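You operate a simulated robot arm through the tools that you are given. There is no shell and no other tool. Be economical: measure what you need, move in short steps, check, and stop when the job is done.

You are at the controls of a simulated two-armed robot. One attempt, no reset.

TASK
Press the zero button two times. Turn the orange knob to OK. Fetch the stepped sleeve marked "31" from the taped area of the wooden table and stand it on the second shelf from the bottom of the green rack. Put one of the caps from the taped area of the wooden table on the clear end of the steel bench. Put two of the sleeves from the top shelf of the black shelf unit on the clear part of the wooden table. Put the steel ring that says "23" from the middle shelf of the red cart on the shelf under the grey bench and the steel ring labelled "21" on the steel plate there. Do these in any order. Set down upright: stepped sleeve.

Only the result counts: the job must be done as asked and must still hold three seconds after the hand-in. Knocking over, shifting, dropping, spilling or breaking anything else fails it. A push-on lid holds only when it is set on centred and level and pressed home; a screw cap is set on level and turned clockwise until tight.

THE ROBOT
Two 6-joint arms with three-finger grippers on one trunk, on a base that drives. Base frame: it is fixed to the floor where the robot stands at the start and does not move with it; the origin is under the middle of the robot, x ahead of it, y to its left, z up; the surface under the hand at the start is at about z = 910. Lengths are in mm, angles in rad, forces in N, time in s.
The left shoulder is at the start at [40, 147, 1356], the right one opposite. With the tool pointing down near the work surface each hand reaches from about 460 to 580 mm from the robot's upright axis, wherever it stands, measured 20 degrees to its own side. Places, roughly: cap (4x4x3 cm) [500, -500, 900]; clear end of the steel bench [2100, 300, 800]; clear part of the wooden table [900, -200, 900]; orange knob [400, 0, 900]; second shelf of the green rack [100, 2400, 600]; shelf under the grey bench [5200, -4600, 400]; sleeve (4x4x5 cm) [800, 800, 900]; steel plate [3500, -3000, 500]; steel ring [4000, -3000, 500]; stepped sleeve [250, -250, 1000]; zero button [500, 100, 900]. Payload 2.69 kg a hand.
The tool frame of a hand sits at the grasp point between the pads (the TCP): z along the fingers, y along the line on which they close. The tips reach 29 mm beyond it. Largest opening 120 mm; the body of the gripper starts 78 mm behind the TCP.
Orientation is told as [roll, pitch, yaw] about the base's x, y, z axes, in that order, counted from this pose: with the fingers straight down and closing along the base's y, the tool's x points along the base's -x, its y along +y and its z along -z.

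THE INTERFACE
- The arms move only by the tool play_rows. It takes "left_moves", "right_moves" or both (then of equal length, played together; a hand with none holds still); each is a list of rows, each a list of 7 numbers: the shift along the base's x, y, z in mm, then the turn, a rotation vector about the base's x, y, z in rad, then the closure in counts, from 0 (fully open) to 255 (shut). In form: [[tx, ty, tz, ax, ay, az, fingers], ...]. A call has 1 to 10 rows; each row shifts and turns the commanded pose from where the row before left it. A row lasts 0.2 s, in which the tool goes at most 50 mm and 0.15 rad; a call with a longer step from one row to the next is refused whole, and so is a gripper value outside its range. A pose out of reach is approached as far as the arm can. The call stops where the force on the tool passes 40 N (or 10 N more than at its start, if that is more) or the arm is blocked; 0.2 s more then pass. Each finger halts on what it meets, pressing with about 25 N; the grip force reading is that of the motor and also rises with nothing between the fingers. The clock runs only during rows and for 0.2 s after the last one: add rows that do not move to give the fingers time. It gives the time, the measured TCP pose, the force on the tool (base axes), the opening and the grip force at its end, in the units of the frame above (readings bear some noise), with the torque about the TCP (base axes, N m) and any sound that the robot's microphone picked up.
- Cameras (640 x 400 px; columns grow to the right, rows downward): "scene" is now at [96.2, -15.4, 1563.8]; the picture's right is [-0.20, -0.98, 0.00], its down [-0.75, 0.15, -0.64] and it looks along [0.63, -0.13, -0.77] (base axes); focal length 260 px, centre (320, 200). "left" rides on the left gripper at [63, 0, -104] in its tool frame; the picture's right is [0.00, 1.00, 0.00], its down [-0.83, 0.00, -0.56] and it looks along [-0.56, 0.00, 0.83] (tool axes); focal length 275 px, centre (320, 200). "right" rides on the right gripper at [63, 0, -104] in its tool frame; the picture's right is [0.00, 1.00, 0.00], its down [-0.83, 0.00, -0.56] and it looks along [-0.56, 0.00, 0.83] (tool axes); focal length 275 px, centre (320, 200). There is no depth. A picture from a camera that has moved, and an enlarged one, comes with that camera's place and axes in the base frame and with its lens.
- camera(camera): a new picture of that camera. It takes no simulated time.
- move_column(by): slides the trunk up (or, below 0, down) by that many mm; the arms and the scene camera ride with it, the base frame stays. It gives what a move gives, with no picture.
- base_move(legs): drives the robot by 1 to 6 legs, each [ahead, turn to the left] in mm and rad, along the robot's own axes; the way and the turn of a leg run together, so that a leg with both is an arc; at most 1500 mm and 3.142 rad a leg. The arms and the cameras ride along, it lands a little off, and it stops where it bumps. It gives what a move gives.
- turn_head(pan, tilt): turns the head with the scene camera to pan (to the left, within 1.501 rad either way) and tilt (down, from -0.506 to 1.204), counted from straight ahead of the robot. It gives what a move gives.
- inspect(camera, box): a new picture of the part [left, top, right, bottom] of that camera's present view, enlarged. It takes no simulated time.
- hand_in(): hands the job in; it is judged then, once.

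Go step by step. Nothing tells you exact positions but the pictures and the camera data: compare them with the known pose of the tool, close in by small moves and look again before you grip or let go. The budget is 207 turns and 194 pictures, counting those below and the enlarged ones. Unless the task says otherwise, let go and move clear before handing in.

The tools are called after "Call:" as a command line: name --argument value ..., lists and objects as JSON in quotes. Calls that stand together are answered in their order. play_rows: Moves the arms, as the interface text tells. Its arguments: {"type":"object","properties":{"left_moves":{"type":"array"},"right_moves":{"type":"array"}},"required":[]} The other tools are called the same way: move_column (by) slides the trunk up or down; base_move (legs) drives the base; turn_head (pan, tilt) turns the head that bears the scene camera; camera (camera) takes a picture; inspect (camera, box) takes an enlarged picture of a part of a camera's view; hand_in () hands the job in.

At the start:

```text
time_s: 0.0
left_eef_pos: [493.9, 222.7, 999.5]
left_ee_rot: [0.001, 0.0, 0.0]
left_contact_force: [-0.4, 0.2, 0.1]
left_wrist_torque: [-0.01, 0.03, 0.02]
left_finger_gap: 120.0
left_grasp_force: 0.1
right_eef_pos: [473.7, -266.4, 998.9]
right_ee_rot: [-0.002, 0.0, 0.0]
right_contact_force: [1.1, -0.2, -0.9]
right_wrist_torque: [0.0, 0.0, 0.02]
right_finger_gap: 120.0
right_grasp_force: 0.1
trunk travel left (down, up): [-483.0, 14.0]
robot x, y, heading: [1.6, -0.4, -0.003]
head pan, tilt: [-0.199, 0.878]
```

scene: 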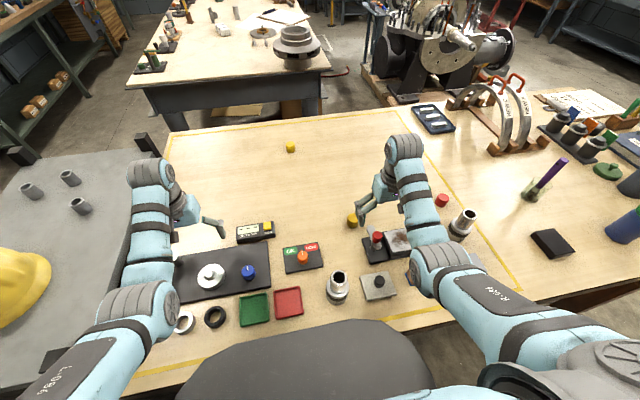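
right: 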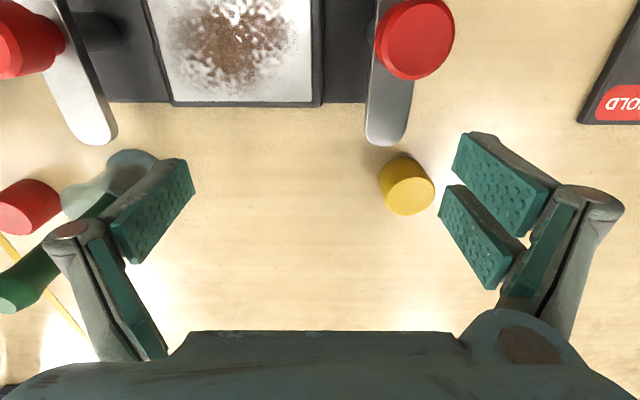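
left: 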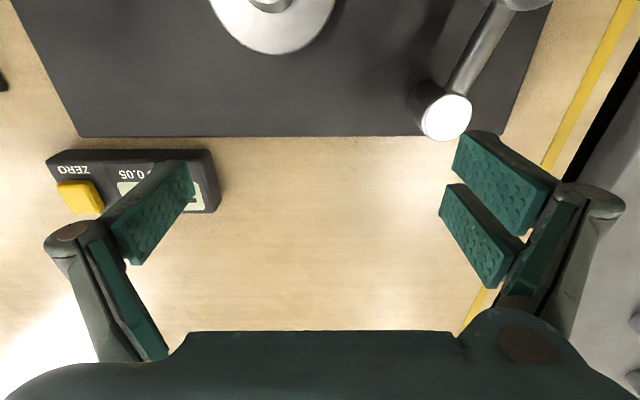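

I see the zero button ahead-left, the orange knob in the centre, and stepped sleeves in the taped area. I'll take enlarged views first to identify them.

Call:
inspect --camera "scene" --box '[160, 200, 420, 340]'

Call:
inspect --camera "scene" --box '[340, 140, 540, 300]'

```text
2.46 times, centred on (290, 270) of scene
camera zoom: at [96.2, -15.4, 1563.8], right [-0.2, -0.98, 0.0], down [-0.75, 0.15, -0.64], along [0.63, -0.13, -0.77], focal length 640 px, centre (394, 28)
```

zoom: 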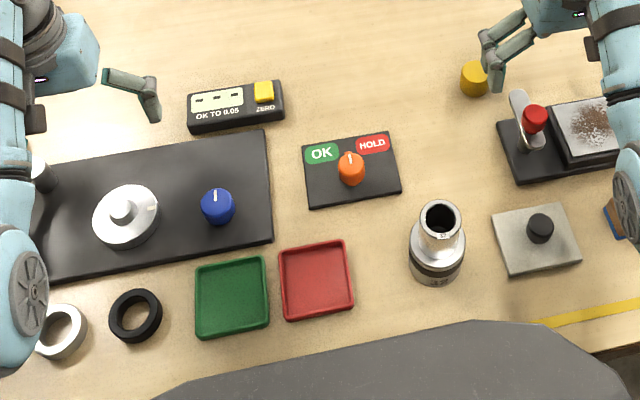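

```text
2.50 times, centred on (440, 220) of scene
camera zoom: at [96.2, -15.4, 1563.8], right [-0.2, -0.98, 0.0], down [-0.75, 0.15, -0.64], along [0.63, -0.13, -0.77], focal length 650 px, centre (20, 150)
```

zoom: 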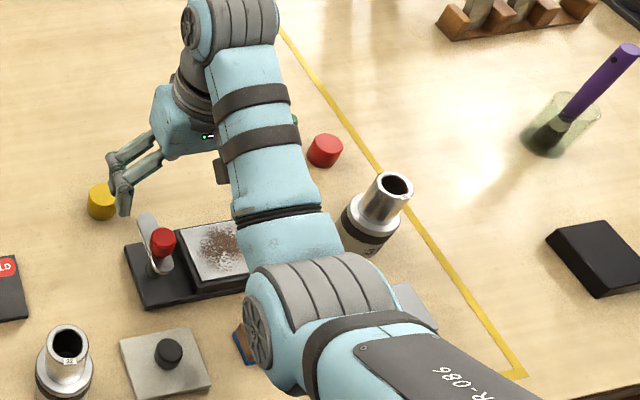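

Two stepped sleeves show; I need to read their numbers. I zoom in on the rims.

Call:
inspect --camera "scene" --box '[322, 264, 358, 310]'

Call:
inspect --camera "scene" --box '[440, 200, 490, 250]'

Call:
inspect --camera "scene" --box '[230, 210, 330, 280]'

```text
8.70 times, centred on (340, 287) of scene
camera zoom: at [96.2, -15.4, 1563.8], right [-0.2, -0.98, 0.0], down [-0.75, 0.15, -0.64], along [0.63, -0.13, -0.77], focal length 2262 px, centre (146, -556)
```

zoom: 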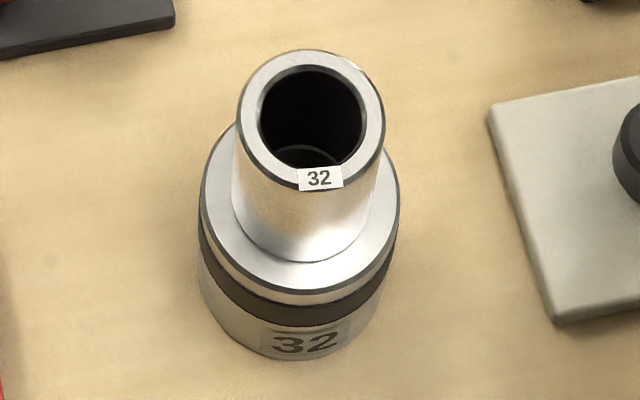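

```text
8.00 times, centred on (465, 225) of scene
camera zoom: at [96.2, -15.4, 1563.8], right [-0.2, -0.98, 0.0], down [-0.75, 0.15, -0.64], along [0.63, -0.13, -0.77], focal length 2081 px, centre (-840, 0)
```

zoom: 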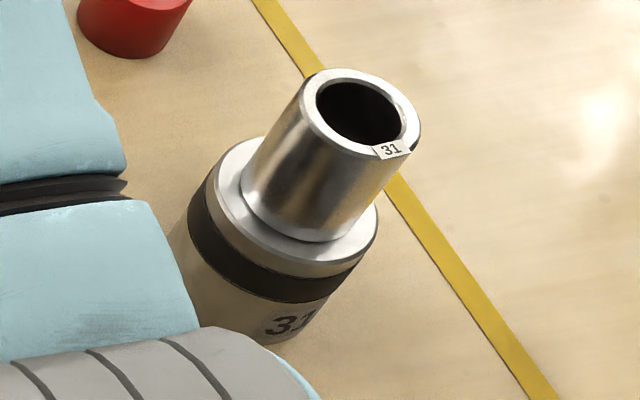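

```text
5.71 times, centred on (280, 245) of scene
camera zoom: at [96.2, -15.4, 1563.8], right [-0.2, -0.98, 0.0], down [-0.75, 0.15, -0.64], along [0.63, -0.13, -0.77], focal length 1486 px, centre (549, -57)
```

zoom: 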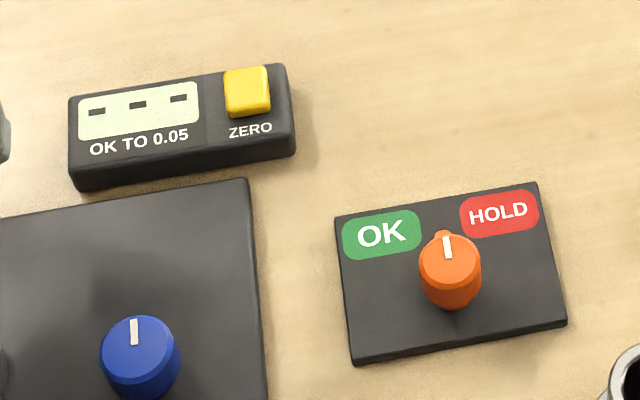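

"31" is the sleeve at about [412, -486]. I begin with the zero button at about [543, 48, 940]: left hand shut, and moved above it.

Call:
play_rows --left_moves '[[0, 0, 30, 0, 0, 0, 255], [12, -44, 0, 0, 0, 0, 255], [12, -44, 0, 0, 0, 0, 255], [12, -44, 0, 0, 0, 0, 255], [12, -43, 0, 0, 0, 0, 255], [0, 0, 0, 0, 0, 0, 255], [0, 0, 0, 0, 0, 0, 255]]'

Call:
camera --camera "left"

Call:
camera --camera "scene"

```text
time_s: 1.6
left_eef_pos: [541.9, 61.9, 1027.1]
left_ee_rot: [-0.003, -0.002, 0.001]
left_contact_force: [0.4, -0.2, 0.9]
left_wrist_torque: [-0.01, -0.01, 0.03]
left_finger_gap: 0.0
left_grasp_force: 24.8
left hand out of reach, approached as far as the arm can: row 1, 5
right_eef_pos: [473.6, -265.3, 1000.5]
right_ee_rot: [0.001, 0.0, -0.001]
right_contact_force: [0.3, 0.1, 0.7]
right_wrist_torque: [-0.02, 0.0, 0.0]
right_finger_gap: 119.9
right_grasp_force: 0.1
trunk travel left (down, up): [-483.0, 14.0]
robot x, y, heading: [0.4, 1.3, 0.001]
head pan, tilt: [-0.199, 0.878]
```

```text
185 pictures are left
camera left: at [479.6, 62.1, 1130.7], right [0.0, 1.0, 0.0], down [0.83, 0.0, 0.56], along [0.56, 0.0, -0.83], focal length 275 px, centre (320, 200)
```

left: 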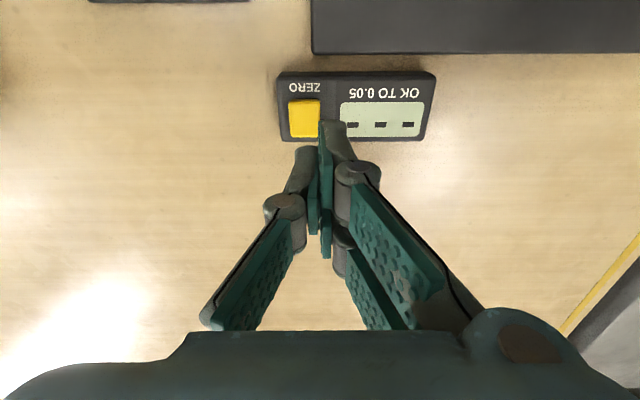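

```text
184 pictures are left
camera scene: at [96.0, -14.8, 1563.8], right [-0.2, -0.98, 0.0], down [-0.75, 0.15, -0.64], along [0.63, -0.13, -0.77], focal length 260 px, centre (320, 200)
```

scene: 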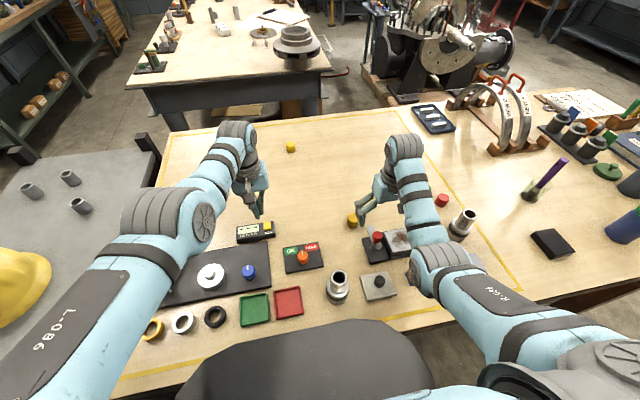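

The button is at about [540, 50, 940] by both cameras. I shift over it and come down to just above.

Call:
play_rows --left_moves '[[0, 0, -25, 0, 0, 0, 255], [0, -12, -22, 0, 0, 0, 255], [0, 0, 0, 0, 0, 0, 255], [0, 0, 0, 0, 0, 0, 255]]'

Call:
inspect --camera "scene" --box '[220, 180, 300, 250]'

Call:
camera --camera "left"

```text
time_s: 2.6
left_eef_pos: [531.1, 57.5, 989.5]
left_ee_rot: [0.0, 0.001, -0.001]
left_contact_force: [0.0, -0.5, 0.1]
left_wrist_torque: [0.0, 0.0, -0.01]
left_finger_gap: 0.0
left_grasp_force: 25.2
left hand out of reach, approached as far as the arm can: row 1, 2
right_eef_pos: [473.5, -266.0, 1000.1]
right_ee_rot: [0.0, -0.001, -0.001]
right_contact_force: [0.7, 0.3, -0.5]
right_wrist_torque: [0.01, 0.03, 0.0]
right_finger_gap: 120.0
right_grasp_force: 0.1
trunk travel left (down, up): [-483.0, 14.0]
robot x, y, heading: [-1.1, -2.9, -0.002]
head pan, tilt: [-0.199, 0.878]
```

```text
5.71 times, centred on (260, 215) of scene
camera zoom: at [96.2, -15.5, 1563.8], right [-0.2, -0.98, 0.0], down [-0.75, 0.15, -0.64], along [0.63, -0.13, -0.77], focal length 1486 px, centre (663, 114)
```

zoom: 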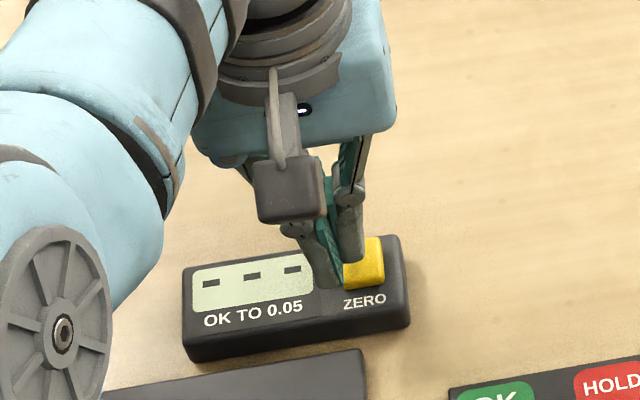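

```text
182 pictures are left
camera left: at [468.4, 57.9, 1092.8], right [0.0, 1.0, 0.0], down [0.83, 0.0, 0.56], along [0.56, 0.0, -0.83], focal length 275 px, centre (320, 200)
```

left: 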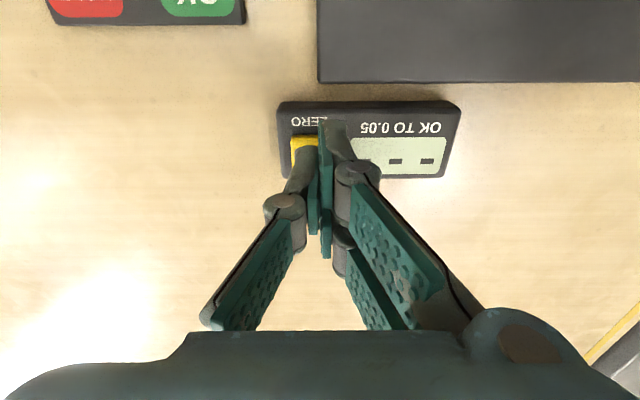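

The arm is at its reach limit. I lift the hand back, lower the trunk for more reach, and come again.

Call:
play_rows --left_moves '[[-35, 0, 35, 0, 0, 0, 255], [-35, 0, 35, 0, 0, 0, 255], [0, 0, 20, 0, 0, 0, 255], [0, 0, 0, 0, 0, 0, 255]]' --right_moves '[[0, 0, 45, 0, 0, 0, 0], [0, 0, 45, 0, 0, 0, 0], [0, 0, 0, 0, 0, 0, 0], [0, 0, 0, 0, 0, 0, 0]]'

Call:
move_column --by -80

```text
time_s: 3.6
left_eef_pos: [487.0, 55.3, 1056.4]
left_ee_rot: [0.011, -0.001, 0.011]
left_contact_force: [-0.4, 0.3, -0.5]
left_wrist_torque: [-0.02, 0.01, 0.0]
left_finger_gap: 0.0
left_grasp_force: 25.5
left hand out of reach, approached as far as the arm can: row 2, 3
right_eef_pos: [517.3, -273.4, 1060.3]
right_ee_rot: [0.001, 0.0, -0.001]
right_contact_force: [0.5, -0.2, 0.0]
right_wrist_torque: [-0.03, -0.03, -0.01]
right_finger_gap: 120.1
right_grasp_force: 0.0
right hand out of reach, approached as far as the arm can: row 1, 2
trunk travel left (down, up): [-483.0, 14.0]
robot x, y, heading: [2.0, 1.9, 0.001]
head pan, tilt: [-0.199, 0.878]
```

```text
time_s: 4.8
left_eef_pos: [488.3, 55.9, 978.3]
left_ee_rot: [0.01, -0.002, 0.01]
left_contact_force: [-0.5, -0.2, -0.4]
left_wrist_torque: [-0.01, 0.03, -0.02]
left_finger_gap: 0.0
left_grasp_force: 24.5
right_eef_pos: [515.6, -271.5, 979.7]
right_ee_rot: [-0.001, 0.0, -0.001]
right_contact_force: [0.6, 0.2, 0.3]
right_wrist_torque: [0.0, 0.01, 0.03]
right_finger_gap: 119.9
right_grasp_force: 0.1
trunk travel left (down, up): [-403.0, 94.0]
robot x, y, heading: [1.9, -0.7, 0.003]
head pan, tilt: [-0.199, 0.878]
```

Now I approach the button again from about the same height.

Call:
play_rows --left_moves '[[15, 0, 15, 0, 0, 0, 255], [20, -3, 0, 0, 0, 0, 255], [17, -3, 0, 0, 0, 0, 255], [0, 0, 0, 0, 0, 0, 255]]'

Call:
camera --camera "left"

Call:
inspect --camera "scene" --box '[220, 150, 300, 220]'

```text
time_s: 5.8
left_eef_pos: [536.0, 40.9, 993.8]
left_ee_rot: [-0.001, 0.002, 0.0]
left_contact_force: [0.2, 0.2, -0.1]
left_wrist_torque: [0.0, 0.0, 0.02]
left_finger_gap: 0.3
left_grasp_force: 25.1
right_eef_pos: [515.5, -273.0, 980.1]
right_ee_rot: [0.0, -0.001, -0.001]
right_contact_force: [-0.3, 0.5, -1.0]
right_wrist_torque: [0.01, 0.0, 0.04]
right_finger_gap: 120.2
right_grasp_force: 0.2
trunk travel left (down, up): [-403.0, 94.0]
robot x, y, heading: [1.7, 2.7, -0.003]
head pan, tilt: [-0.199, 0.878]
```

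```text
181 pictures are left
camera left: at [474.2, 41.7, 1096.6], right [0.0, 1.0, 0.0], down [0.83, 0.0, 0.56], along [0.56, 0.0, -0.83], focal length 275 px, centre (320, 200)
```

left: 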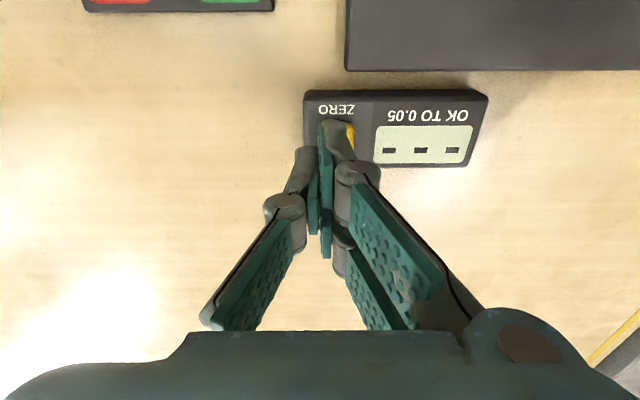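

```text
5.71 times, centred on (260, 185) of scene
camera zoom: at [95.8, -15.7, 1483.5], right [-0.2, -0.98, 0.0], down [-0.75, 0.15, -0.64], along [0.63, -0.13, -0.77], focal length 1486 px, centre (663, 286)
```

zoom: 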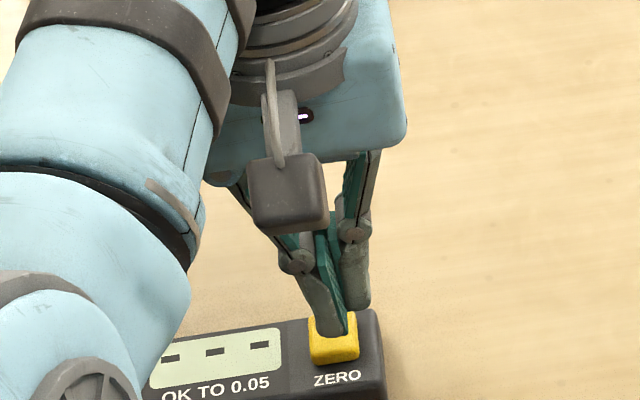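

The tip is about 7 mm right of the button's middle. I correct and descend to near contact.

Call:
play_rows --left_moves '[[3, 7, -12, 0, 0, 0, 255], [0, 0, -10, 0, 0, 0, 255], [0, 0, 0, 0, 0, 0, 255]]'

Call:
inspect --camera "scene" --box '[220, 150, 300, 220]'

Call:
inspect --camera "left" --box '[280, 60, 480, 200]'

```text
time_s: 6.6
left_eef_pos: [539.2, 48.1, 970.9]
left_ee_rot: [-0.001, -0.002, 0.001]
left_contact_force: [-0.3, 0.5, 0.2]
left_wrist_torque: [-0.02, 0.05, -0.02]
left_finger_gap: 0.2
left_grasp_force: 25.2
right_eef_pos: [516.6, -273.0, 979.5]
right_ee_rot: [0.0, 0.001, 0.0]
right_contact_force: [0.0, 0.1, 1.0]
right_wrist_torque: [-0.02, 0.0, 0.02]
right_finger_gap: 120.0
right_grasp_force: 0.0
trunk travel left (down, up): [-403.0, 94.0]
robot x, y, heading: [-5.2, 0.3, 0.002]
head pan, tilt: [-0.199, 0.878]
```

```text
5.71 times, centred on (260, 185) of scene
camera zoom: at [96.0, -15.8, 1483.5], right [-0.2, -0.98, 0.0], down [-0.75, 0.15, -0.64], along [0.63, -0.13, -0.77], focal length 1486 px, centre (663, 286)
```

zoom: 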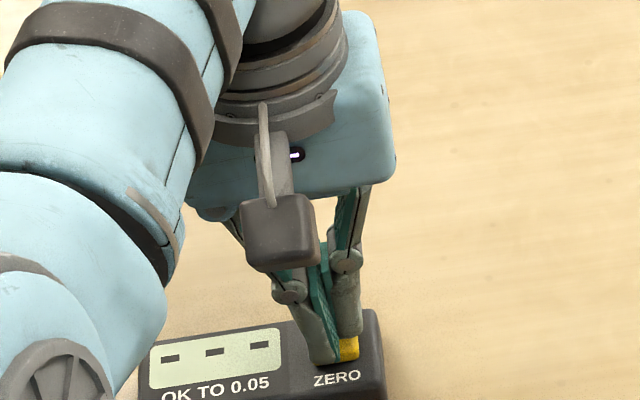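

```text
2.86 times, centred on (380, 130) of left
camera zoom: at [477.6, 48.6, 1074.5], right [0.0, 1.0, 0.0], down [0.83, 0.0, 0.56], along [0.56, 0.0, -0.83], focal length 786 px, centre (149, 400)
```

zoom: 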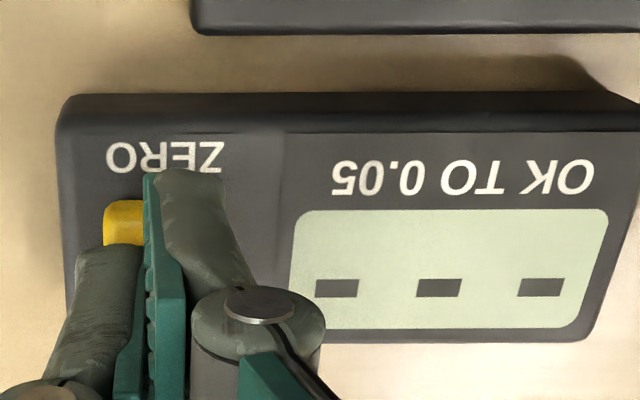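

Nearly centred; I shift 3 mm and press down gently.

Call:
play_rows --left_moves '[[0, 3, 0, 0, 0, 0, 255], [0, 0, -2, 0, 0, 0, 255], [0, 0, -2, 0, 0, 0, 255], [0, 0, -2, 0, 0, 0, 255], [0, 0, -2, 0, 0, 0, 255], [0, 0, -2, 0, 0, 0, 255]]'

Call:
inspect --camera "left" --box '[280, 60, 480, 200]'

```text
time_s: 8.0
left_eef_pos: [539.5, 52.3, 961.8]
left_ee_rot: [-0.002, -0.002, 0.002]
left_contact_force: [2.1, 1.4, 7.8]
left_wrist_torque: [0.03, -0.03, -0.01]
left_finger_gap: 6.1
left_grasp_force: 28.4
right_eef_pos: [514.5, -272.3, 979.5]
right_ee_rot: [0.0, -0.001, 0.0]
right_contact_force: [-0.8, -0.1, -0.8]
right_wrist_torque: [0.02, 0.02, 0.01]
right_finger_gap: 120.2
right_grasp_force: 0.0
trunk travel left (down, up): [-403.0, 94.0]
robot x, y, heading: [-0.0, -2.5, -0.001]
head pan, tilt: [-0.199, 0.878]
heard: click
```

```text
2.86 times, centred on (380, 130) of left
camera zoom: at [477.4, 52.7, 1064.9], right [0.0, 1.0, 0.0], down [0.83, 0.0, 0.56], along [0.56, 0.0, -0.83], focal length 786 px, centre (149, 400)
```

zoom: 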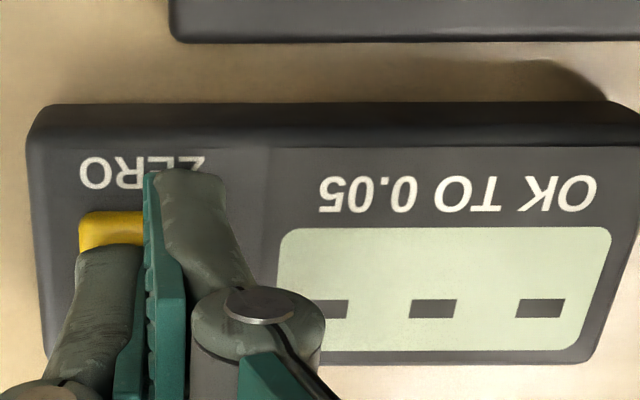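

One click heard. I release it fully and press a second time.

Call:
play_rows --left_moves '[[0, 0, 8, 0, 0, 0, 255], [0, -1, 8, 0, 0, 0, 255], [0, 0, 0, 0, 0, 0, 255]]'

Call:
inspect --camera "left" --box '[280, 60, 480, 200]'

Call:
play_rows --left_moves '[[0, 0, -6, 0, 0, 0, 255], [0, 0, -4, 0, 0, 0, 255], [0, 0, -2, 0, 0, 0, 255], [0, 0, -2, 0, 0, 0, 255], [0, 0, -2, 0, 0, 0, 255], [0, 0, 0, 0, 0, 0, 255]]'

```text
time_s: 8.8
left_eef_pos: [540.8, 51.4, 976.9]
left_ee_rot: [0.0, 0.001, -0.001]
left_contact_force: [0.1, 0.3, -0.3]
left_wrist_torque: [0.01, 0.05, 0.01]
left_finger_gap: 0.1
left_grasp_force: 28.6
right_eef_pos: [516.2, -271.9, 980.9]
right_ee_rot: [0.001, 0.0, 0.0]
right_contact_force: [-0.5, -0.4, -0.2]
right_wrist_torque: [0.04, 0.02, -0.06]
right_finger_gap: 120.1
right_grasp_force: 0.2
trunk travel left (down, up): [-403.0, 94.0]
robot x, y, heading: [3.0, 0.0, -0.003]
head pan, tilt: [-0.199, 0.878]
```

```text
2.86 times, centred on (380, 130) of left
camera zoom: at [477.8, 51.5, 1080.7], right [0.0, 1.0, 0.0], down [0.83, 0.0, 0.56], along [0.56, 0.0, -0.83], focal length 786 px, centre (149, 400)
```

zoom: 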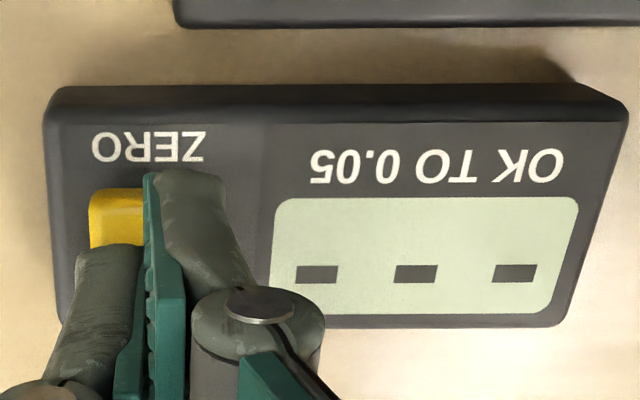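

```text
time_s: 10.2
left_eef_pos: [541.2, 50.9, 961.4]
left_ee_rot: [0.001, -0.001, -0.001]
left_contact_force: [0.4, 0.2, 7.2]
left_wrist_torque: [0.04, 0.04, -0.01]
left_finger_gap: 5.9
left_grasp_force: 28.3
right_eef_pos: [515.9, -272.1, 979.7]
right_ee_rot: [-0.001, -0.001, -0.001]
right_contact_force: [0.5, -0.9, -0.2]
right_wrist_torque: [0.02, 0.0, 0.0]
right_finger_gap: 120.0
right_grasp_force: 0.0
trunk travel left (down, up): [-403.0, 94.0]
robot x, y, heading: [-1.3, 2.5, -0.001]
head pan, tilt: [-0.199, 0.878]
heard: click
```

Second click heard. I lift off, raise the trunk back, then bring the left hand above the orange knob.

Call:
play_rows --left_moves '[[0, 0, 15, 0, 0, 0, 255], [0, 0, 15, 0, 0, 0, 150], [0, 0, 0, 0, 0, 0, 150]]'

Call:
move_column --by 80

Call:
play_rows --left_moves '[[-28, -22, -15, 0, 0, 0, 110], [-28, -22, -15, 0, 0, 0, 110], [-28, -22, -10, 0, 0, 0, 110], [-29, -20, 0, 0, 0, 0, 110], [0, 0, 0, 0, 0, 0, 110]]'

Call:
camera --camera "left"

Call:
inspect --camera "scene" --box '[250, 200, 350, 280]'

```text
time_s: 11.0
left_eef_pos: [541.2, 49.8, 990.9]
left_ee_rot: [0.001, 0.0, 0.0]
left_contact_force: [-0.7, 0.1, 0.0]
left_wrist_torque: [-0.01, 0.0, -0.01]
left_finger_gap: 49.8
left_grasp_force: 0.2
right_eef_pos: [516.3, -272.3, 979.5]
right_ee_rot: [0.001, 0.0, -0.001]
right_contact_force: [0.3, 0.3, -0.5]
right_wrist_torque: [0.02, 0.01, 0.03]
right_finger_gap: 120.1
right_grasp_force: 0.2
trunk travel left (down, up): [-403.0, 94.0]
robot x, y, heading: [0.8, 4.0, 0.003]
head pan, tilt: [-0.199, 0.878]
```

```text
time_s: 12.1
left_eef_pos: [541.9, 51.0, 1071.0]
left_ee_rot: [0.0, 0.0, 0.001]
left_contact_force: [0.5, -0.7, 0.0]
left_wrist_torque: [0.0, -0.01, -0.01]
left_finger_gap: 49.5
left_grasp_force: 0.1
right_eef_pos: [515.3, -272.1, 1060.0]
right_ee_rot: [0.0, 0.001, 0.0]
right_contact_force: [0.7, -0.1, 0.3]
right_wrist_torque: [-0.02, -0.02, 0.03]
right_finger_gap: 120.0
right_grasp_force: 0.0
trunk travel left (down, up): [-483.0, 14.0]
robot x, y, heading: [-0.4, -0.4, -0.004]
head pan, tilt: [-0.199, 0.878]
```

```text
time_s: 13.3
left_eef_pos: [497.2, 39.3, 1021.1]
left_ee_rot: [0.01, -0.006, 0.012]
left_contact_force: [0.4, 0.9, -0.3]
left_wrist_torque: [-0.02, -0.02, -0.04]
left_finger_gap: 68.3
left_grasp_force: 0.0
left hand out of reach, approached as far as the arm can: row 2, 3, 4
right_eef_pos: [517.2, -272.1, 1060.0]
right_ee_rot: [0.0, 0.0, -0.001]
right_contact_force: [-0.9, 0.0, 0.1]
right_wrist_torque: [0.02, 0.01, 0.03]
right_finger_gap: 120.0
right_grasp_force: 0.1
trunk travel left (down, up): [-483.0, 14.0]
robot x, y, heading: [-1.1, -2.4, 0.0]
head pan, tilt: [-0.199, 0.878]
```

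```text
175 pictures are left
camera left: at [433.7, 36.7, 1124.2], right [-0.01, 1.0, 0.01], down [0.83, 0.0, 0.56], along [0.56, 0.01, -0.83], focal length 275 px, centre (320, 200)
```

left: 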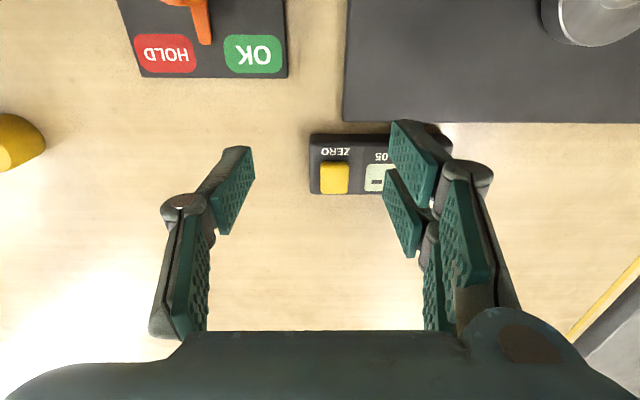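

```text
5.00 times, centred on (300, 240) of scene
camera zoom: at [95.6, -16.3, 1563.9], right [-0.2, -0.98, 0.0], down [-0.75, 0.15, -0.64], along [0.63, -0.13, -0.77], focal length 1300 px, centre (420, 0)
```

zoom: 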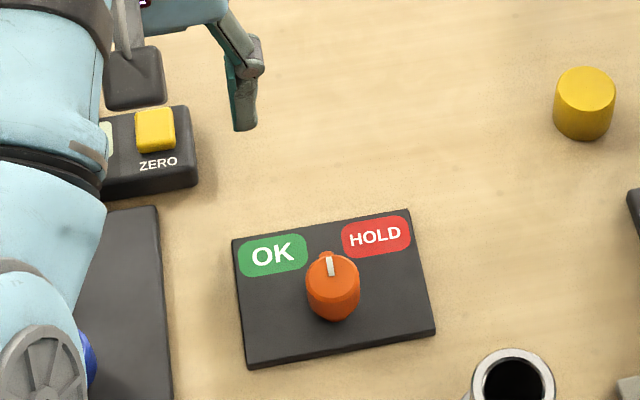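

The hand cannot come that close in; I back the base 45 mm.

Call:
base_move --legs '[[-45, 0]]'

Call:
play_rows --left_moves '[[-8, -40, 0, 0, 0, 0, 110], [-10, -35, 0, 0, 0, 0, 110], [0, 0, 0, 0, 0, 0, 110]]'

Call:
camera --camera "left"

```text
time_s: 14.2
left_eef_pos: [458.2, 39.7, 1013.5]
left_ee_rot: [0.01, 0.006, 0.016]
left_contact_force: [1.1, -0.2, -0.3]
left_wrist_torque: [0.0, 0.08, 0.01]
left_finger_gap: 68.4
left_grasp_force: 0.0
right_eef_pos: [479.7, -272.8, 1054.7]
right_ee_rot: [0.001, 0.009, 0.0]
right_contact_force: [1.3, 0.4, 0.7]
right_wrist_torque: [-0.03, 0.1, 0.02]
right_finger_gap: 120.0
right_grasp_force: 0.1
trunk travel left (down, up): [-483.0, 14.0]
robot x, y, heading: [-45.6, 1.4, 0.003]
head pan, tilt: [-0.199, 0.878]
```

```text
time_s: 15.0
left_eef_pos: [464.9, 9.6, 1012.1]
left_ee_rot: [0.009, 0.0, 0.015]
left_contact_force: [-0.2, 0.4, 0.2]
left_wrist_torque: [0.01, 0.0, -0.02]
left_finger_gap: 68.2
left_grasp_force: 0.1
left hand out of reach, approached as far as the arm can: row 1, 2
right_eef_pos: [471.7, -271.5, 1058.6]
right_ee_rot: [0.0, 0.003, 0.001]
right_contact_force: [-0.5, 0.5, -0.8]
right_wrist_torque: [-0.04, 0.07, -0.01]
right_finger_gap: 119.9
right_grasp_force: 0.0
trunk travel left (down, up): [-483.0, 14.0]
robot x, y, heading: [-46.5, -0.9, 0.002]
head pan, tilt: [-0.199, 0.878]
```

```text
173 pictures are left
camera left: at [403.3, 9.7, 1115.0], right [-0.01, 1.0, 0.01], down [0.83, 0.0, 0.56], along [0.56, 0.01, -0.83], focal length 275 px, centre (320, 200)
```

left: 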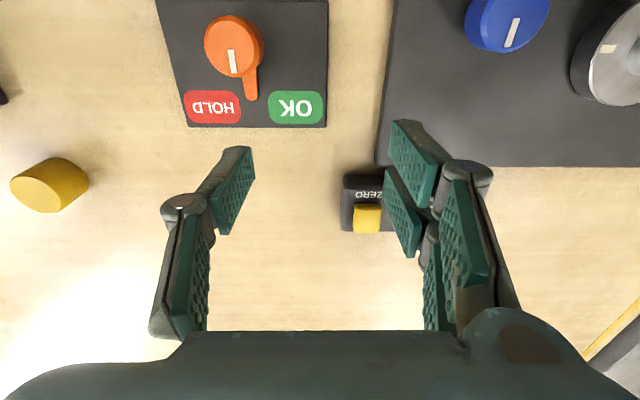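

Lower heights reach closer; I descend a bit while shifting toward the knob, keeping above its top.

Call:
move_column --by 13

Call:
play_rows --left_moves '[[0, 0, -20, 0, 0, 0, 110], [-10, -20, -10, 0, 0, 0, 110], [-12, -20, 0, 0, 0, 0, 110], [0, 0, 0, 0, 0, 0, 110]]'

Call:
camera --camera "left"

```text
time_s: 15.7
left_eef_pos: [464.0, 12.1, 1024.7]
left_ee_rot: [0.01, 0.0, 0.016]
left_contact_force: [0.1, -0.5, -0.7]
left_wrist_torque: [-0.05, 0.0, -0.01]
left_finger_gap: 68.5
left_grasp_force: 0.0
right_eef_pos: [472.5, -270.4, 1073.2]
right_ee_rot: [-0.001, 0.002, -0.001]
right_contact_force: [-0.9, 0.4, -0.2]
right_wrist_torque: [-0.01, 0.03, 0.02]
right_finger_gap: 119.9
right_grasp_force: 0.1
trunk travel left (down, up): [-496.0, 1.0]
robot x, y, heading: [-40.5, 1.2, -0.002]
head pan, tilt: [-0.199, 0.878]
```

```text
time_s: 16.6
left_eef_pos: [461.2, 1.7, 996.8]
left_ee_rot: [0.008, -0.001, 0.018]
left_contact_force: [0.1, 0.1, 0.0]
left_wrist_torque: [-0.01, 0.0, 0.02]
left_finger_gap: 68.2
left_grasp_force: 0.1
left hand out of reach, approached as far as the arm can: row 2, 3
right_eef_pos: [470.1, -270.8, 1073.4]
right_ee_rot: [0.0, -0.001, 0.0]
right_contact_force: [0.2, 0.2, 0.0]
right_wrist_torque: [0.01, 0.02, 0.02]
right_finger_gap: 119.9
right_grasp_force: 0.1
trunk travel left (down, up): [-496.0, 1.0]
robot x, y, heading: [-46.0, -0.4, 0.0]
head pan, tilt: [-0.199, 0.878]
```

```text
172 pictures are left
camera left: at [399.6, 0.2, 1100.8], right [-0.01, 1.0, 0.01], down [0.83, 0.0, 0.56], along [0.56, 0.01, -0.83], focal length 275 px, centre (320, 200)
```

left: 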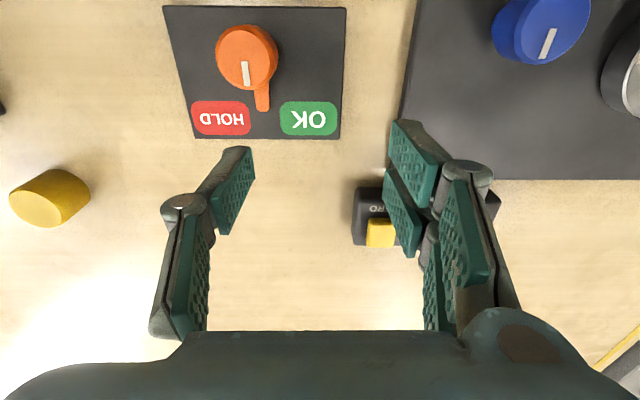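

The left arm is at its side limit. I'll use the right hand with the base turned left, so the knob lies 20° to the right; first lift the left hand.

Call:
play_rows --left_moves '[[15, 5, 40, 0, 0, 0, 110], [15, 5, 40, 0, 0, 0, 110], [0, 0, 0, 0, 0, 0, 110]]'

Call:
base_move --legs '[[0, 0.27]]'

Call:
camera --camera "scene"

Call:
camera --camera "right"

```text
time_s: 17.4
left_eef_pos: [485.9, 17.1, 1076.6]
left_ee_rot: [0.01, -0.002, 0.015]
left_contact_force: [1.1, -0.1, -0.3]
left_wrist_torque: [0.0, 0.02, 0.0]
left_finger_gap: 68.5
left_grasp_force: 0.0
left hand out of reach, approached as far as the arm can: row 2
right_eef_pos: [471.6, -272.5, 1071.8]
right_ee_rot: [0.0, 0.001, 0.0]
right_contact_force: [-0.1, -1.1, 0.9]
right_wrist_torque: [0.01, 0.0, -0.01]
right_finger_gap: 120.1
right_grasp_force: 0.0
trunk travel left (down, up): [-496.0, 1.0]
robot x, y, heading: [-43.8, -1.2, -0.002]
head pan, tilt: [-0.199, 0.878]
```

```text
time_s: 18.8
left_eef_pos: [463.5, 159.5, 1076.6]
left_ee_rot: [0.013, 0.002, 0.29]
left_contact_force: [0.4, 0.4, 0.1]
left_wrist_torque: [-0.02, -0.02, -0.01]
left_finger_gap: 68.3
left_grasp_force: 0.2
right_eef_pos: [526.9, -122.5, 1071.8]
right_ee_rot: [0.002, 0.001, 0.274]
right_contact_force: [0.1, -0.3, 0.5]
right_wrist_torque: [0.01, -0.05, -0.01]
right_finger_gap: 120.1
right_grasp_force: 0.1
trunk travel left (down, up): [-496.0, 1.0]
robot x, y, heading: [-45.5, -0.6, 0.272]
head pan, tilt: [-0.199, 0.878]
```

```text
171 pictures are left
camera scene: at [52.1, 9.4, 1576.1], right [0.08, -1.0, 0.0], down [-0.77, -0.06, -0.64], along [0.64, 0.05, -0.77], focal length 260 px, centre (320, 200)
```

scene: 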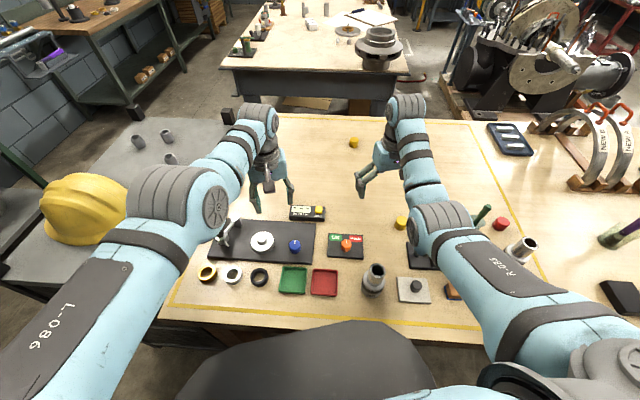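

```text
170 pictures are left
camera right: at [466.4, -140.4, 1175.3], right [-0.28, 0.96, 0.0], down [0.8, 0.23, 0.56], along [0.53, 0.15, -0.83], focal length 275 px, centre (320, 200)
```

right: 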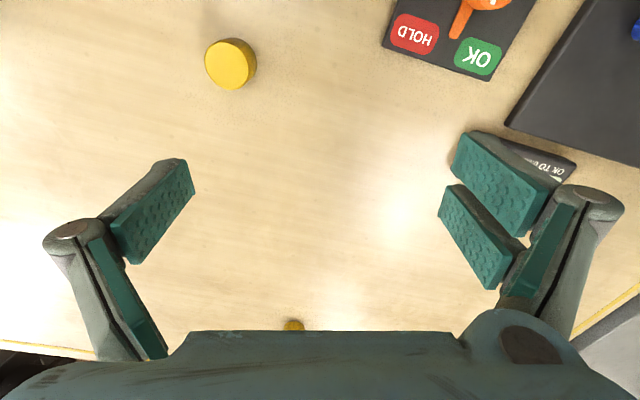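

I back up 40 mm more for comfortable reach, then bring the right hand over the knob.

Call:
base_move --legs '[[-40, 0]]'

Call:
play_rows --right_moves '[[-15, 24, -30, 0, 0, 0, 110], [-15, 24, -30, 0, 0, 0, 110], [-15, 24, -20, 0, 0, 0, 110], [-10, 22, 0, 0, 0, 0, 110], [0, 0, 0, 0, 0, 0, 110]]'

Call:
camera --camera "right"

```text
time_s: 19.6
left_eef_pos: [430.5, 151.7, 1072.9]
left_ee_rot: [0.01, 0.007, 0.293]
left_contact_force: [1.0, -0.1, -0.5]
left_wrist_torque: [-0.04, 0.11, 0.0]
left_finger_gap: 68.2
left_grasp_force: 0.2
right_eef_pos: [495.6, -129.4, 1068.4]
right_ee_rot: [-0.001, 0.009, 0.275]
right_contact_force: [0.9, 1.2, -0.5]
right_wrist_torque: [-0.02, 0.09, 0.03]
right_finger_gap: 120.3
right_grasp_force: 0.0
trunk travel left (down, up): [-496.0, 1.0]
robot x, y, heading: [-85.9, -10.6, 0.274]
head pan, tilt: [-0.199, 0.878]
```

```text
time_s: 20.9
left_eef_pos: [422.5, 149.9, 1077.1]
left_ee_rot: [0.01, -0.001, 0.292]
left_contact_force: [0.2, -0.7, 0.4]
left_wrist_torque: [0.01, 0.01, 0.02]
left_finger_gap: 68.7
left_grasp_force: 0.0
right_eef_pos: [432.8, -39.6, 993.0]
right_ee_rot: [-0.001, 0.0, 0.276]
right_contact_force: [-0.6, -1.0, -0.9]
right_wrist_torque: [0.0, -0.01, 0.02]
right_finger_gap: 68.5
right_grasp_force: 0.1
trunk travel left (down, up): [-496.0, 1.0]
robot x, y, heading: [-85.8, -12.0, 0.274]
head pan, tilt: [-0.199, 0.878]
```

```text
169 pictures are left
camera right: at [372.8, -56.8, 1095.9], right [-0.28, 0.96, 0.0], down [0.8, 0.23, 0.56], along [0.53, 0.15, -0.83], focal length 275 px, centre (320, 200)
```

right: 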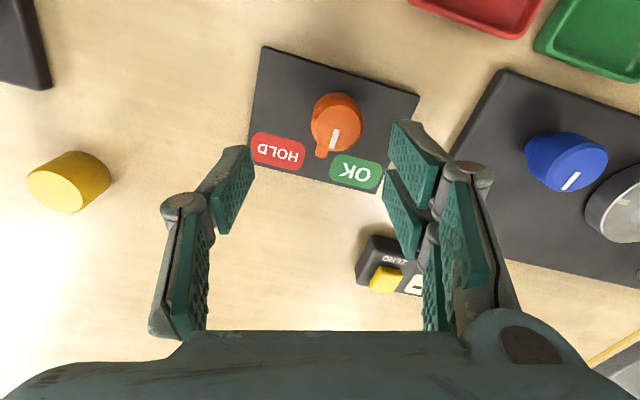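

The right hand reaches well. Knob centre is about [420, -36]; I move over and lower around it.

Call:
play_rows --right_moves '[[-12, 3, 0, 0, 0, 0, 110], [0, 0, -15, 0, 0, 0, 130], [0, 0, 0, 0, 0, 0, 130]]'

Call:
camera --camera "right"

Call:
inspect --camera "scene" --box '[300, 200, 400, 270]'

```text
time_s: 21.6
left_eef_pos: [423.5, 149.1, 1076.3]
left_ee_rot: [0.01, 0.0, 0.294]
left_contact_force: [-0.1, -0.4, 0.1]
left_wrist_torque: [-0.01, 0.06, -0.01]
left_finger_gap: 68.3
left_grasp_force: 0.1
right_eef_pos: [423.7, -36.1, 977.3]
right_ee_rot: [0.001, 0.001, 0.276]
right_contact_force: [0.3, -1.0, 0.2]
right_wrist_torque: [0.01, 0.02, -0.03]
right_finger_gap: 58.8
right_grasp_force: 0.1
trunk travel left (down, up): [-496.0, 1.0]
robot x, y, heading: [-84.6, -10.8, 0.271]
head pan, tilt: [-0.199, 0.878]
```

```text
168 pictures are left
camera right: at [361.8, -53.2, 1080.5], right [-0.28, 0.96, 0.0], down [0.8, 0.23, 0.56], along [0.53, 0.15, -0.83], focal length 275 px, centre (320, 200)
```

right: 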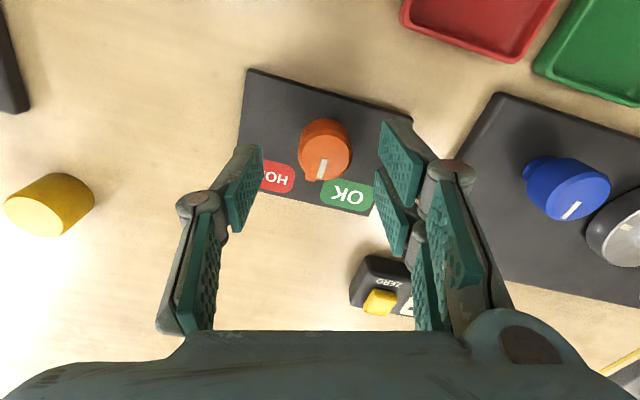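

```text
5.71 times, centred on (350, 235) of scene
camera zoom: at [13.9, 0.0, 1576.1], right [0.08, -1.0, 0.0], down [-0.77, -0.06, -0.64], along [0.64, 0.05, -0.77], focal length 1486 px, centre (149, 0)
```

zoom: 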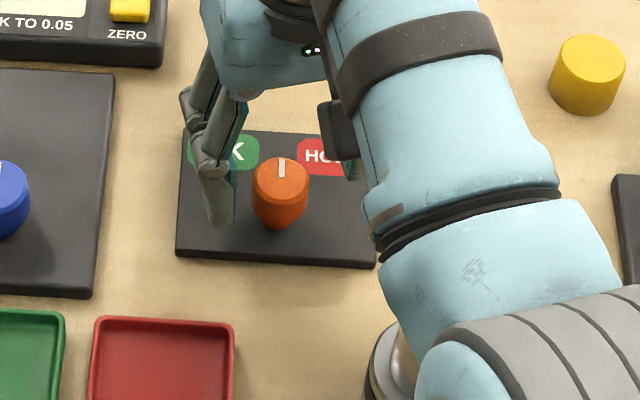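

Knob top is around [418, -35]. I lower over it and close.

Call:
play_rows --right_moves '[[-5, 1, -8, 0, 0, 0, 130], [0, 0, -8, 0, 0, 0, 130], [0, 0, -7, 0, 0, 0, 130], [0, 0, 0, 0, 0, 0, 255], [0, 0, 0, 0, 0, 0, 255], [0, 0, 0, 0, 0, 0, 255]]'

Call:
inspect --camera "right" --box '[220, 80, 420, 220]'

Call:
inspect --camera "scene" --box '[300, 200, 400, 270]'

```text
time_s: 23.1
left_eef_pos: [423.7, 150.9, 1077.1]
left_ee_rot: [0.01, 0.001, 0.291]
left_contact_force: [-0.8, 0.0, -0.2]
left_wrist_torque: [0.02, -0.02, 0.01]
left_finger_gap: 68.2
left_grasp_force: 0.1
right_eef_pos: [415.6, -34.7, 954.6]
right_ee_rot: [0.001, 0.0, 0.277]
right_contact_force: [1.0, 1.8, -2.1]
right_wrist_torque: [0.1, -0.51, 0.02]
right_finger_gap: 26.5
right_grasp_force: 45.5
trunk travel left (down, up): [-496.0, 1.0]
robot x, y, heading: [-79.6, -9.7, 0.275]
head pan, tilt: [-0.199, 0.878]
```

```text
2.86 times, centred on (320, 150) of right
camera zoom: at [355.1, -52.3, 1058.1], right [-0.28, 0.96, 0.0], down [0.8, 0.23, 0.56], along [0.53, 0.15, -0.83], focal length 786 px, centre (320, 343)
```

zoom: 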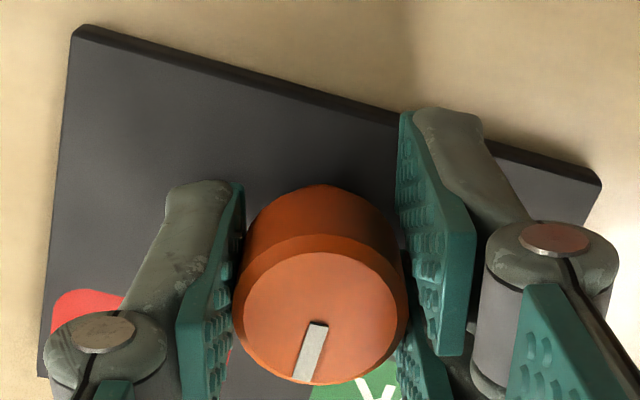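

```text
5.71 times, centred on (350, 235) of scene
camera zoom: at [13.3, 0.4, 1576.1], right [0.08, -1.0, 0.0], down [-0.77, -0.06, -0.64], along [0.64, 0.05, -0.77], focal length 1486 px, centre (149, 0)
```

zoom: 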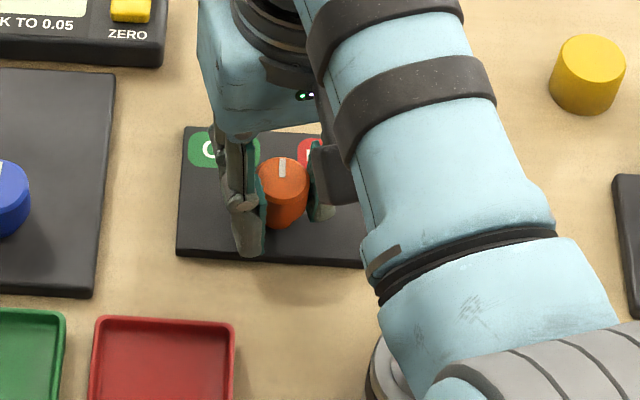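

Knob gripped. I turn it counter-clockwise (toward OK) about 40°.

Call:
play_rows --right_moves '[[0, 0, 0, 0, 0, 0.12, 255], [0, 0, 0, 0, 0, 0.12, 255], [0, 0, 0, 0, 0, 0.12, 255], [0, 0, 0, 0, 0, 0.12, 255], [0, 0, 0, 0, 0, 0.12, 255], [0, 0, 0, 0, 0, 0.1, 255], [0, 0, 0, 0, 0, 0, 255]]'

Call:
inspect --camera "right" --box '[220, 80, 420, 220]'

Call:
inspect --camera "scene" --box '[300, 200, 400, 270]'

```text
time_s: 24.6
left_eef_pos: [422.7, 148.6, 1077.2]
left_ee_rot: [0.013, -0.002, 0.291]
left_contact_force: [-0.3, 0.6, -0.7]
left_wrist_torque: [0.02, 0.0, 0.03]
left_finger_gap: 68.3
left_grasp_force: 0.1
right_eef_pos: [415.8, -36.0, 954.8]
right_ee_rot: [0.0, -0.003, 0.977]
right_contact_force: [7.1, -7.7, 12.1]
right_wrist_torque: [-0.87, 0.44, -0.03]
right_finger_gap: 26.8
right_grasp_force: 45.2
trunk travel left (down, up): [-496.0, 1.0]
robot x, y, heading: [-81.2, -11.9, 0.274]
head pan, tilt: [-0.199, 0.878]
```

```text
2.86 times, centred on (320, 150) of right
camera zoom: at [381.2, -88.5, 1058.0], right [-0.83, 0.56, 0.0], down [0.46, 0.69, 0.56], along [0.31, 0.46, -0.83], focal length 786 px, centre (320, 343)
```

zoom: 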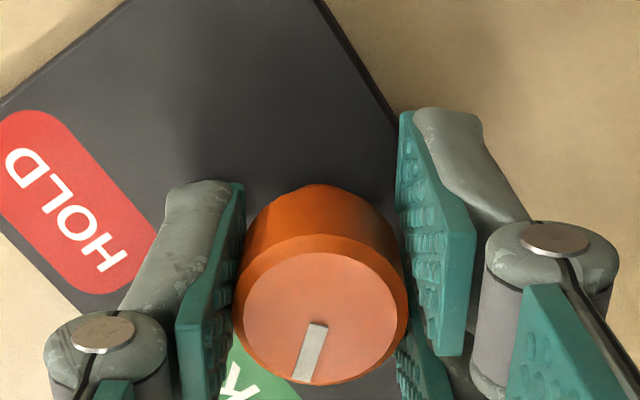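

```text
5.71 times, centred on (350, 235) of scene
camera zoom: at [13.1, -2.1, 1576.2], right [0.08, -1.0, 0.0], down [-0.77, -0.06, -0.64], along [0.64, 0.05, -0.77], focal length 1486 px, centre (149, 0)
```

zoom: 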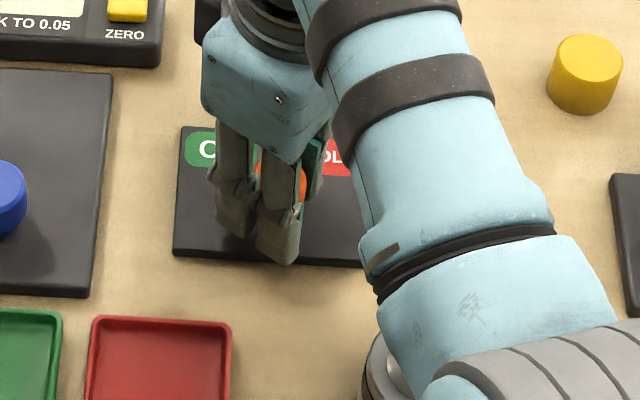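

The knob followed by 0.7 rad. I open, lift clear and check its pointer.

Call:
play_rows --right_moves '[[0, 0, 0, 0, 0, 0, 150], [0, 0, 0, 0, 0, 0, 120], [0, 0, 0, 0, 0, 0, 120], [0, 0, 20, 0, 0, 0, 120], [0, 0, 30, 0, 0, 0, 120], [25, -30, 20, 0, 0, 0, 120], [0, 0, 0, 0, 0, 0, 120]]'

Call:
camera --camera "right"

Call:
inspect --camera "scene" --box '[300, 200, 400, 270]'

```text
time_s: 26.2
left_eef_pos: [423.3, 148.7, 1076.9]
left_ee_rot: [0.01, 0.003, 0.29]
left_contact_force: [-0.5, 0.0, 0.0]
left_wrist_torque: [0.0, -0.02, 0.03]
left_finger_gap: 68.1
left_grasp_force: 0.1
right_eef_pos: [439.1, -66.4, 1024.6]
right_ee_rot: [0.0, 0.001, 0.975]
right_contact_force: [0.3, 0.5, 0.0]
right_wrist_torque: [0.0, 0.0, -0.02]
right_finger_gap: 63.8
right_grasp_force: 0.1
trunk travel left (down, up): [-496.0, 1.0]
robot x, y, heading: [-86.2, -8.5, 0.28]
head pan, tilt: [-0.199, 0.878]
```

```text
162 pictures are left
camera right: at [406.1, -118.6, 1127.6], right [-0.83, 0.56, 0.0], down [0.46, 0.69, 0.56], along [0.31, 0.46, -0.83], focal length 275 px, centre (320, 200)
```

right: 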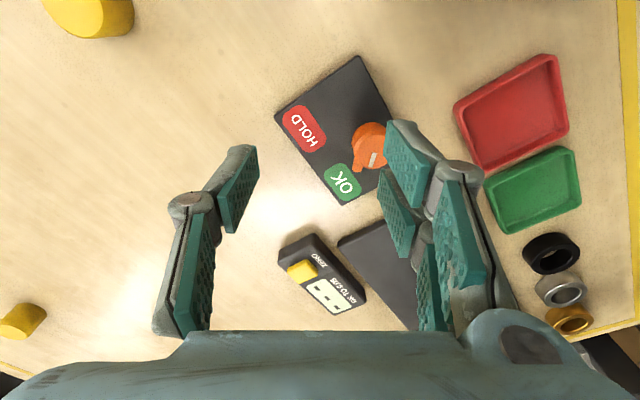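

```text
5.71 times, centred on (350, 235) of scene
camera zoom: at [13.6, -0.6, 1576.1], right [0.08, -1.0, 0.0], down [-0.77, -0.06, -0.64], along [0.64, 0.05, -0.77], focal length 1486 px, centre (149, 0)
```

zoom: 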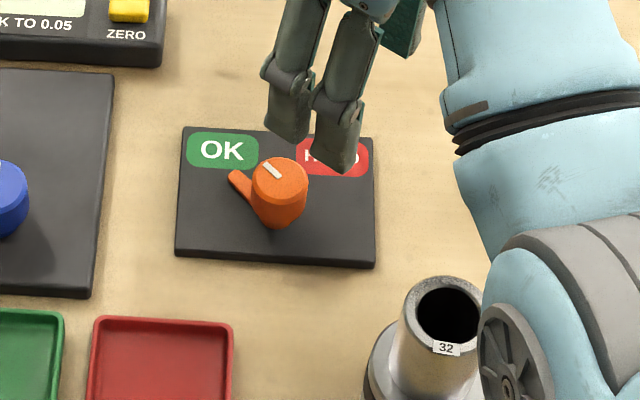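

Call:
inspect --camera "right" --box '[265, 45, 415, 210]'

```text
2.42 times, centred on (340, 128) of right
camera zoom: at [406.1, -118.6, 1127.6], right [-0.83, 0.56, 0.0], down [0.46, 0.69, 0.56], along [0.31, 0.46, -0.83], focal length 667 px, centre (272, 376)
```

zoom: 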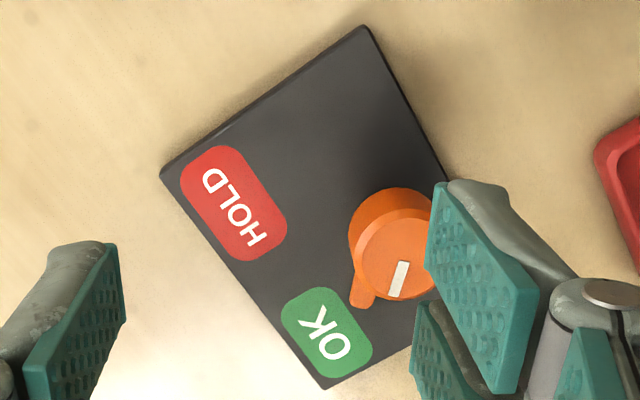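

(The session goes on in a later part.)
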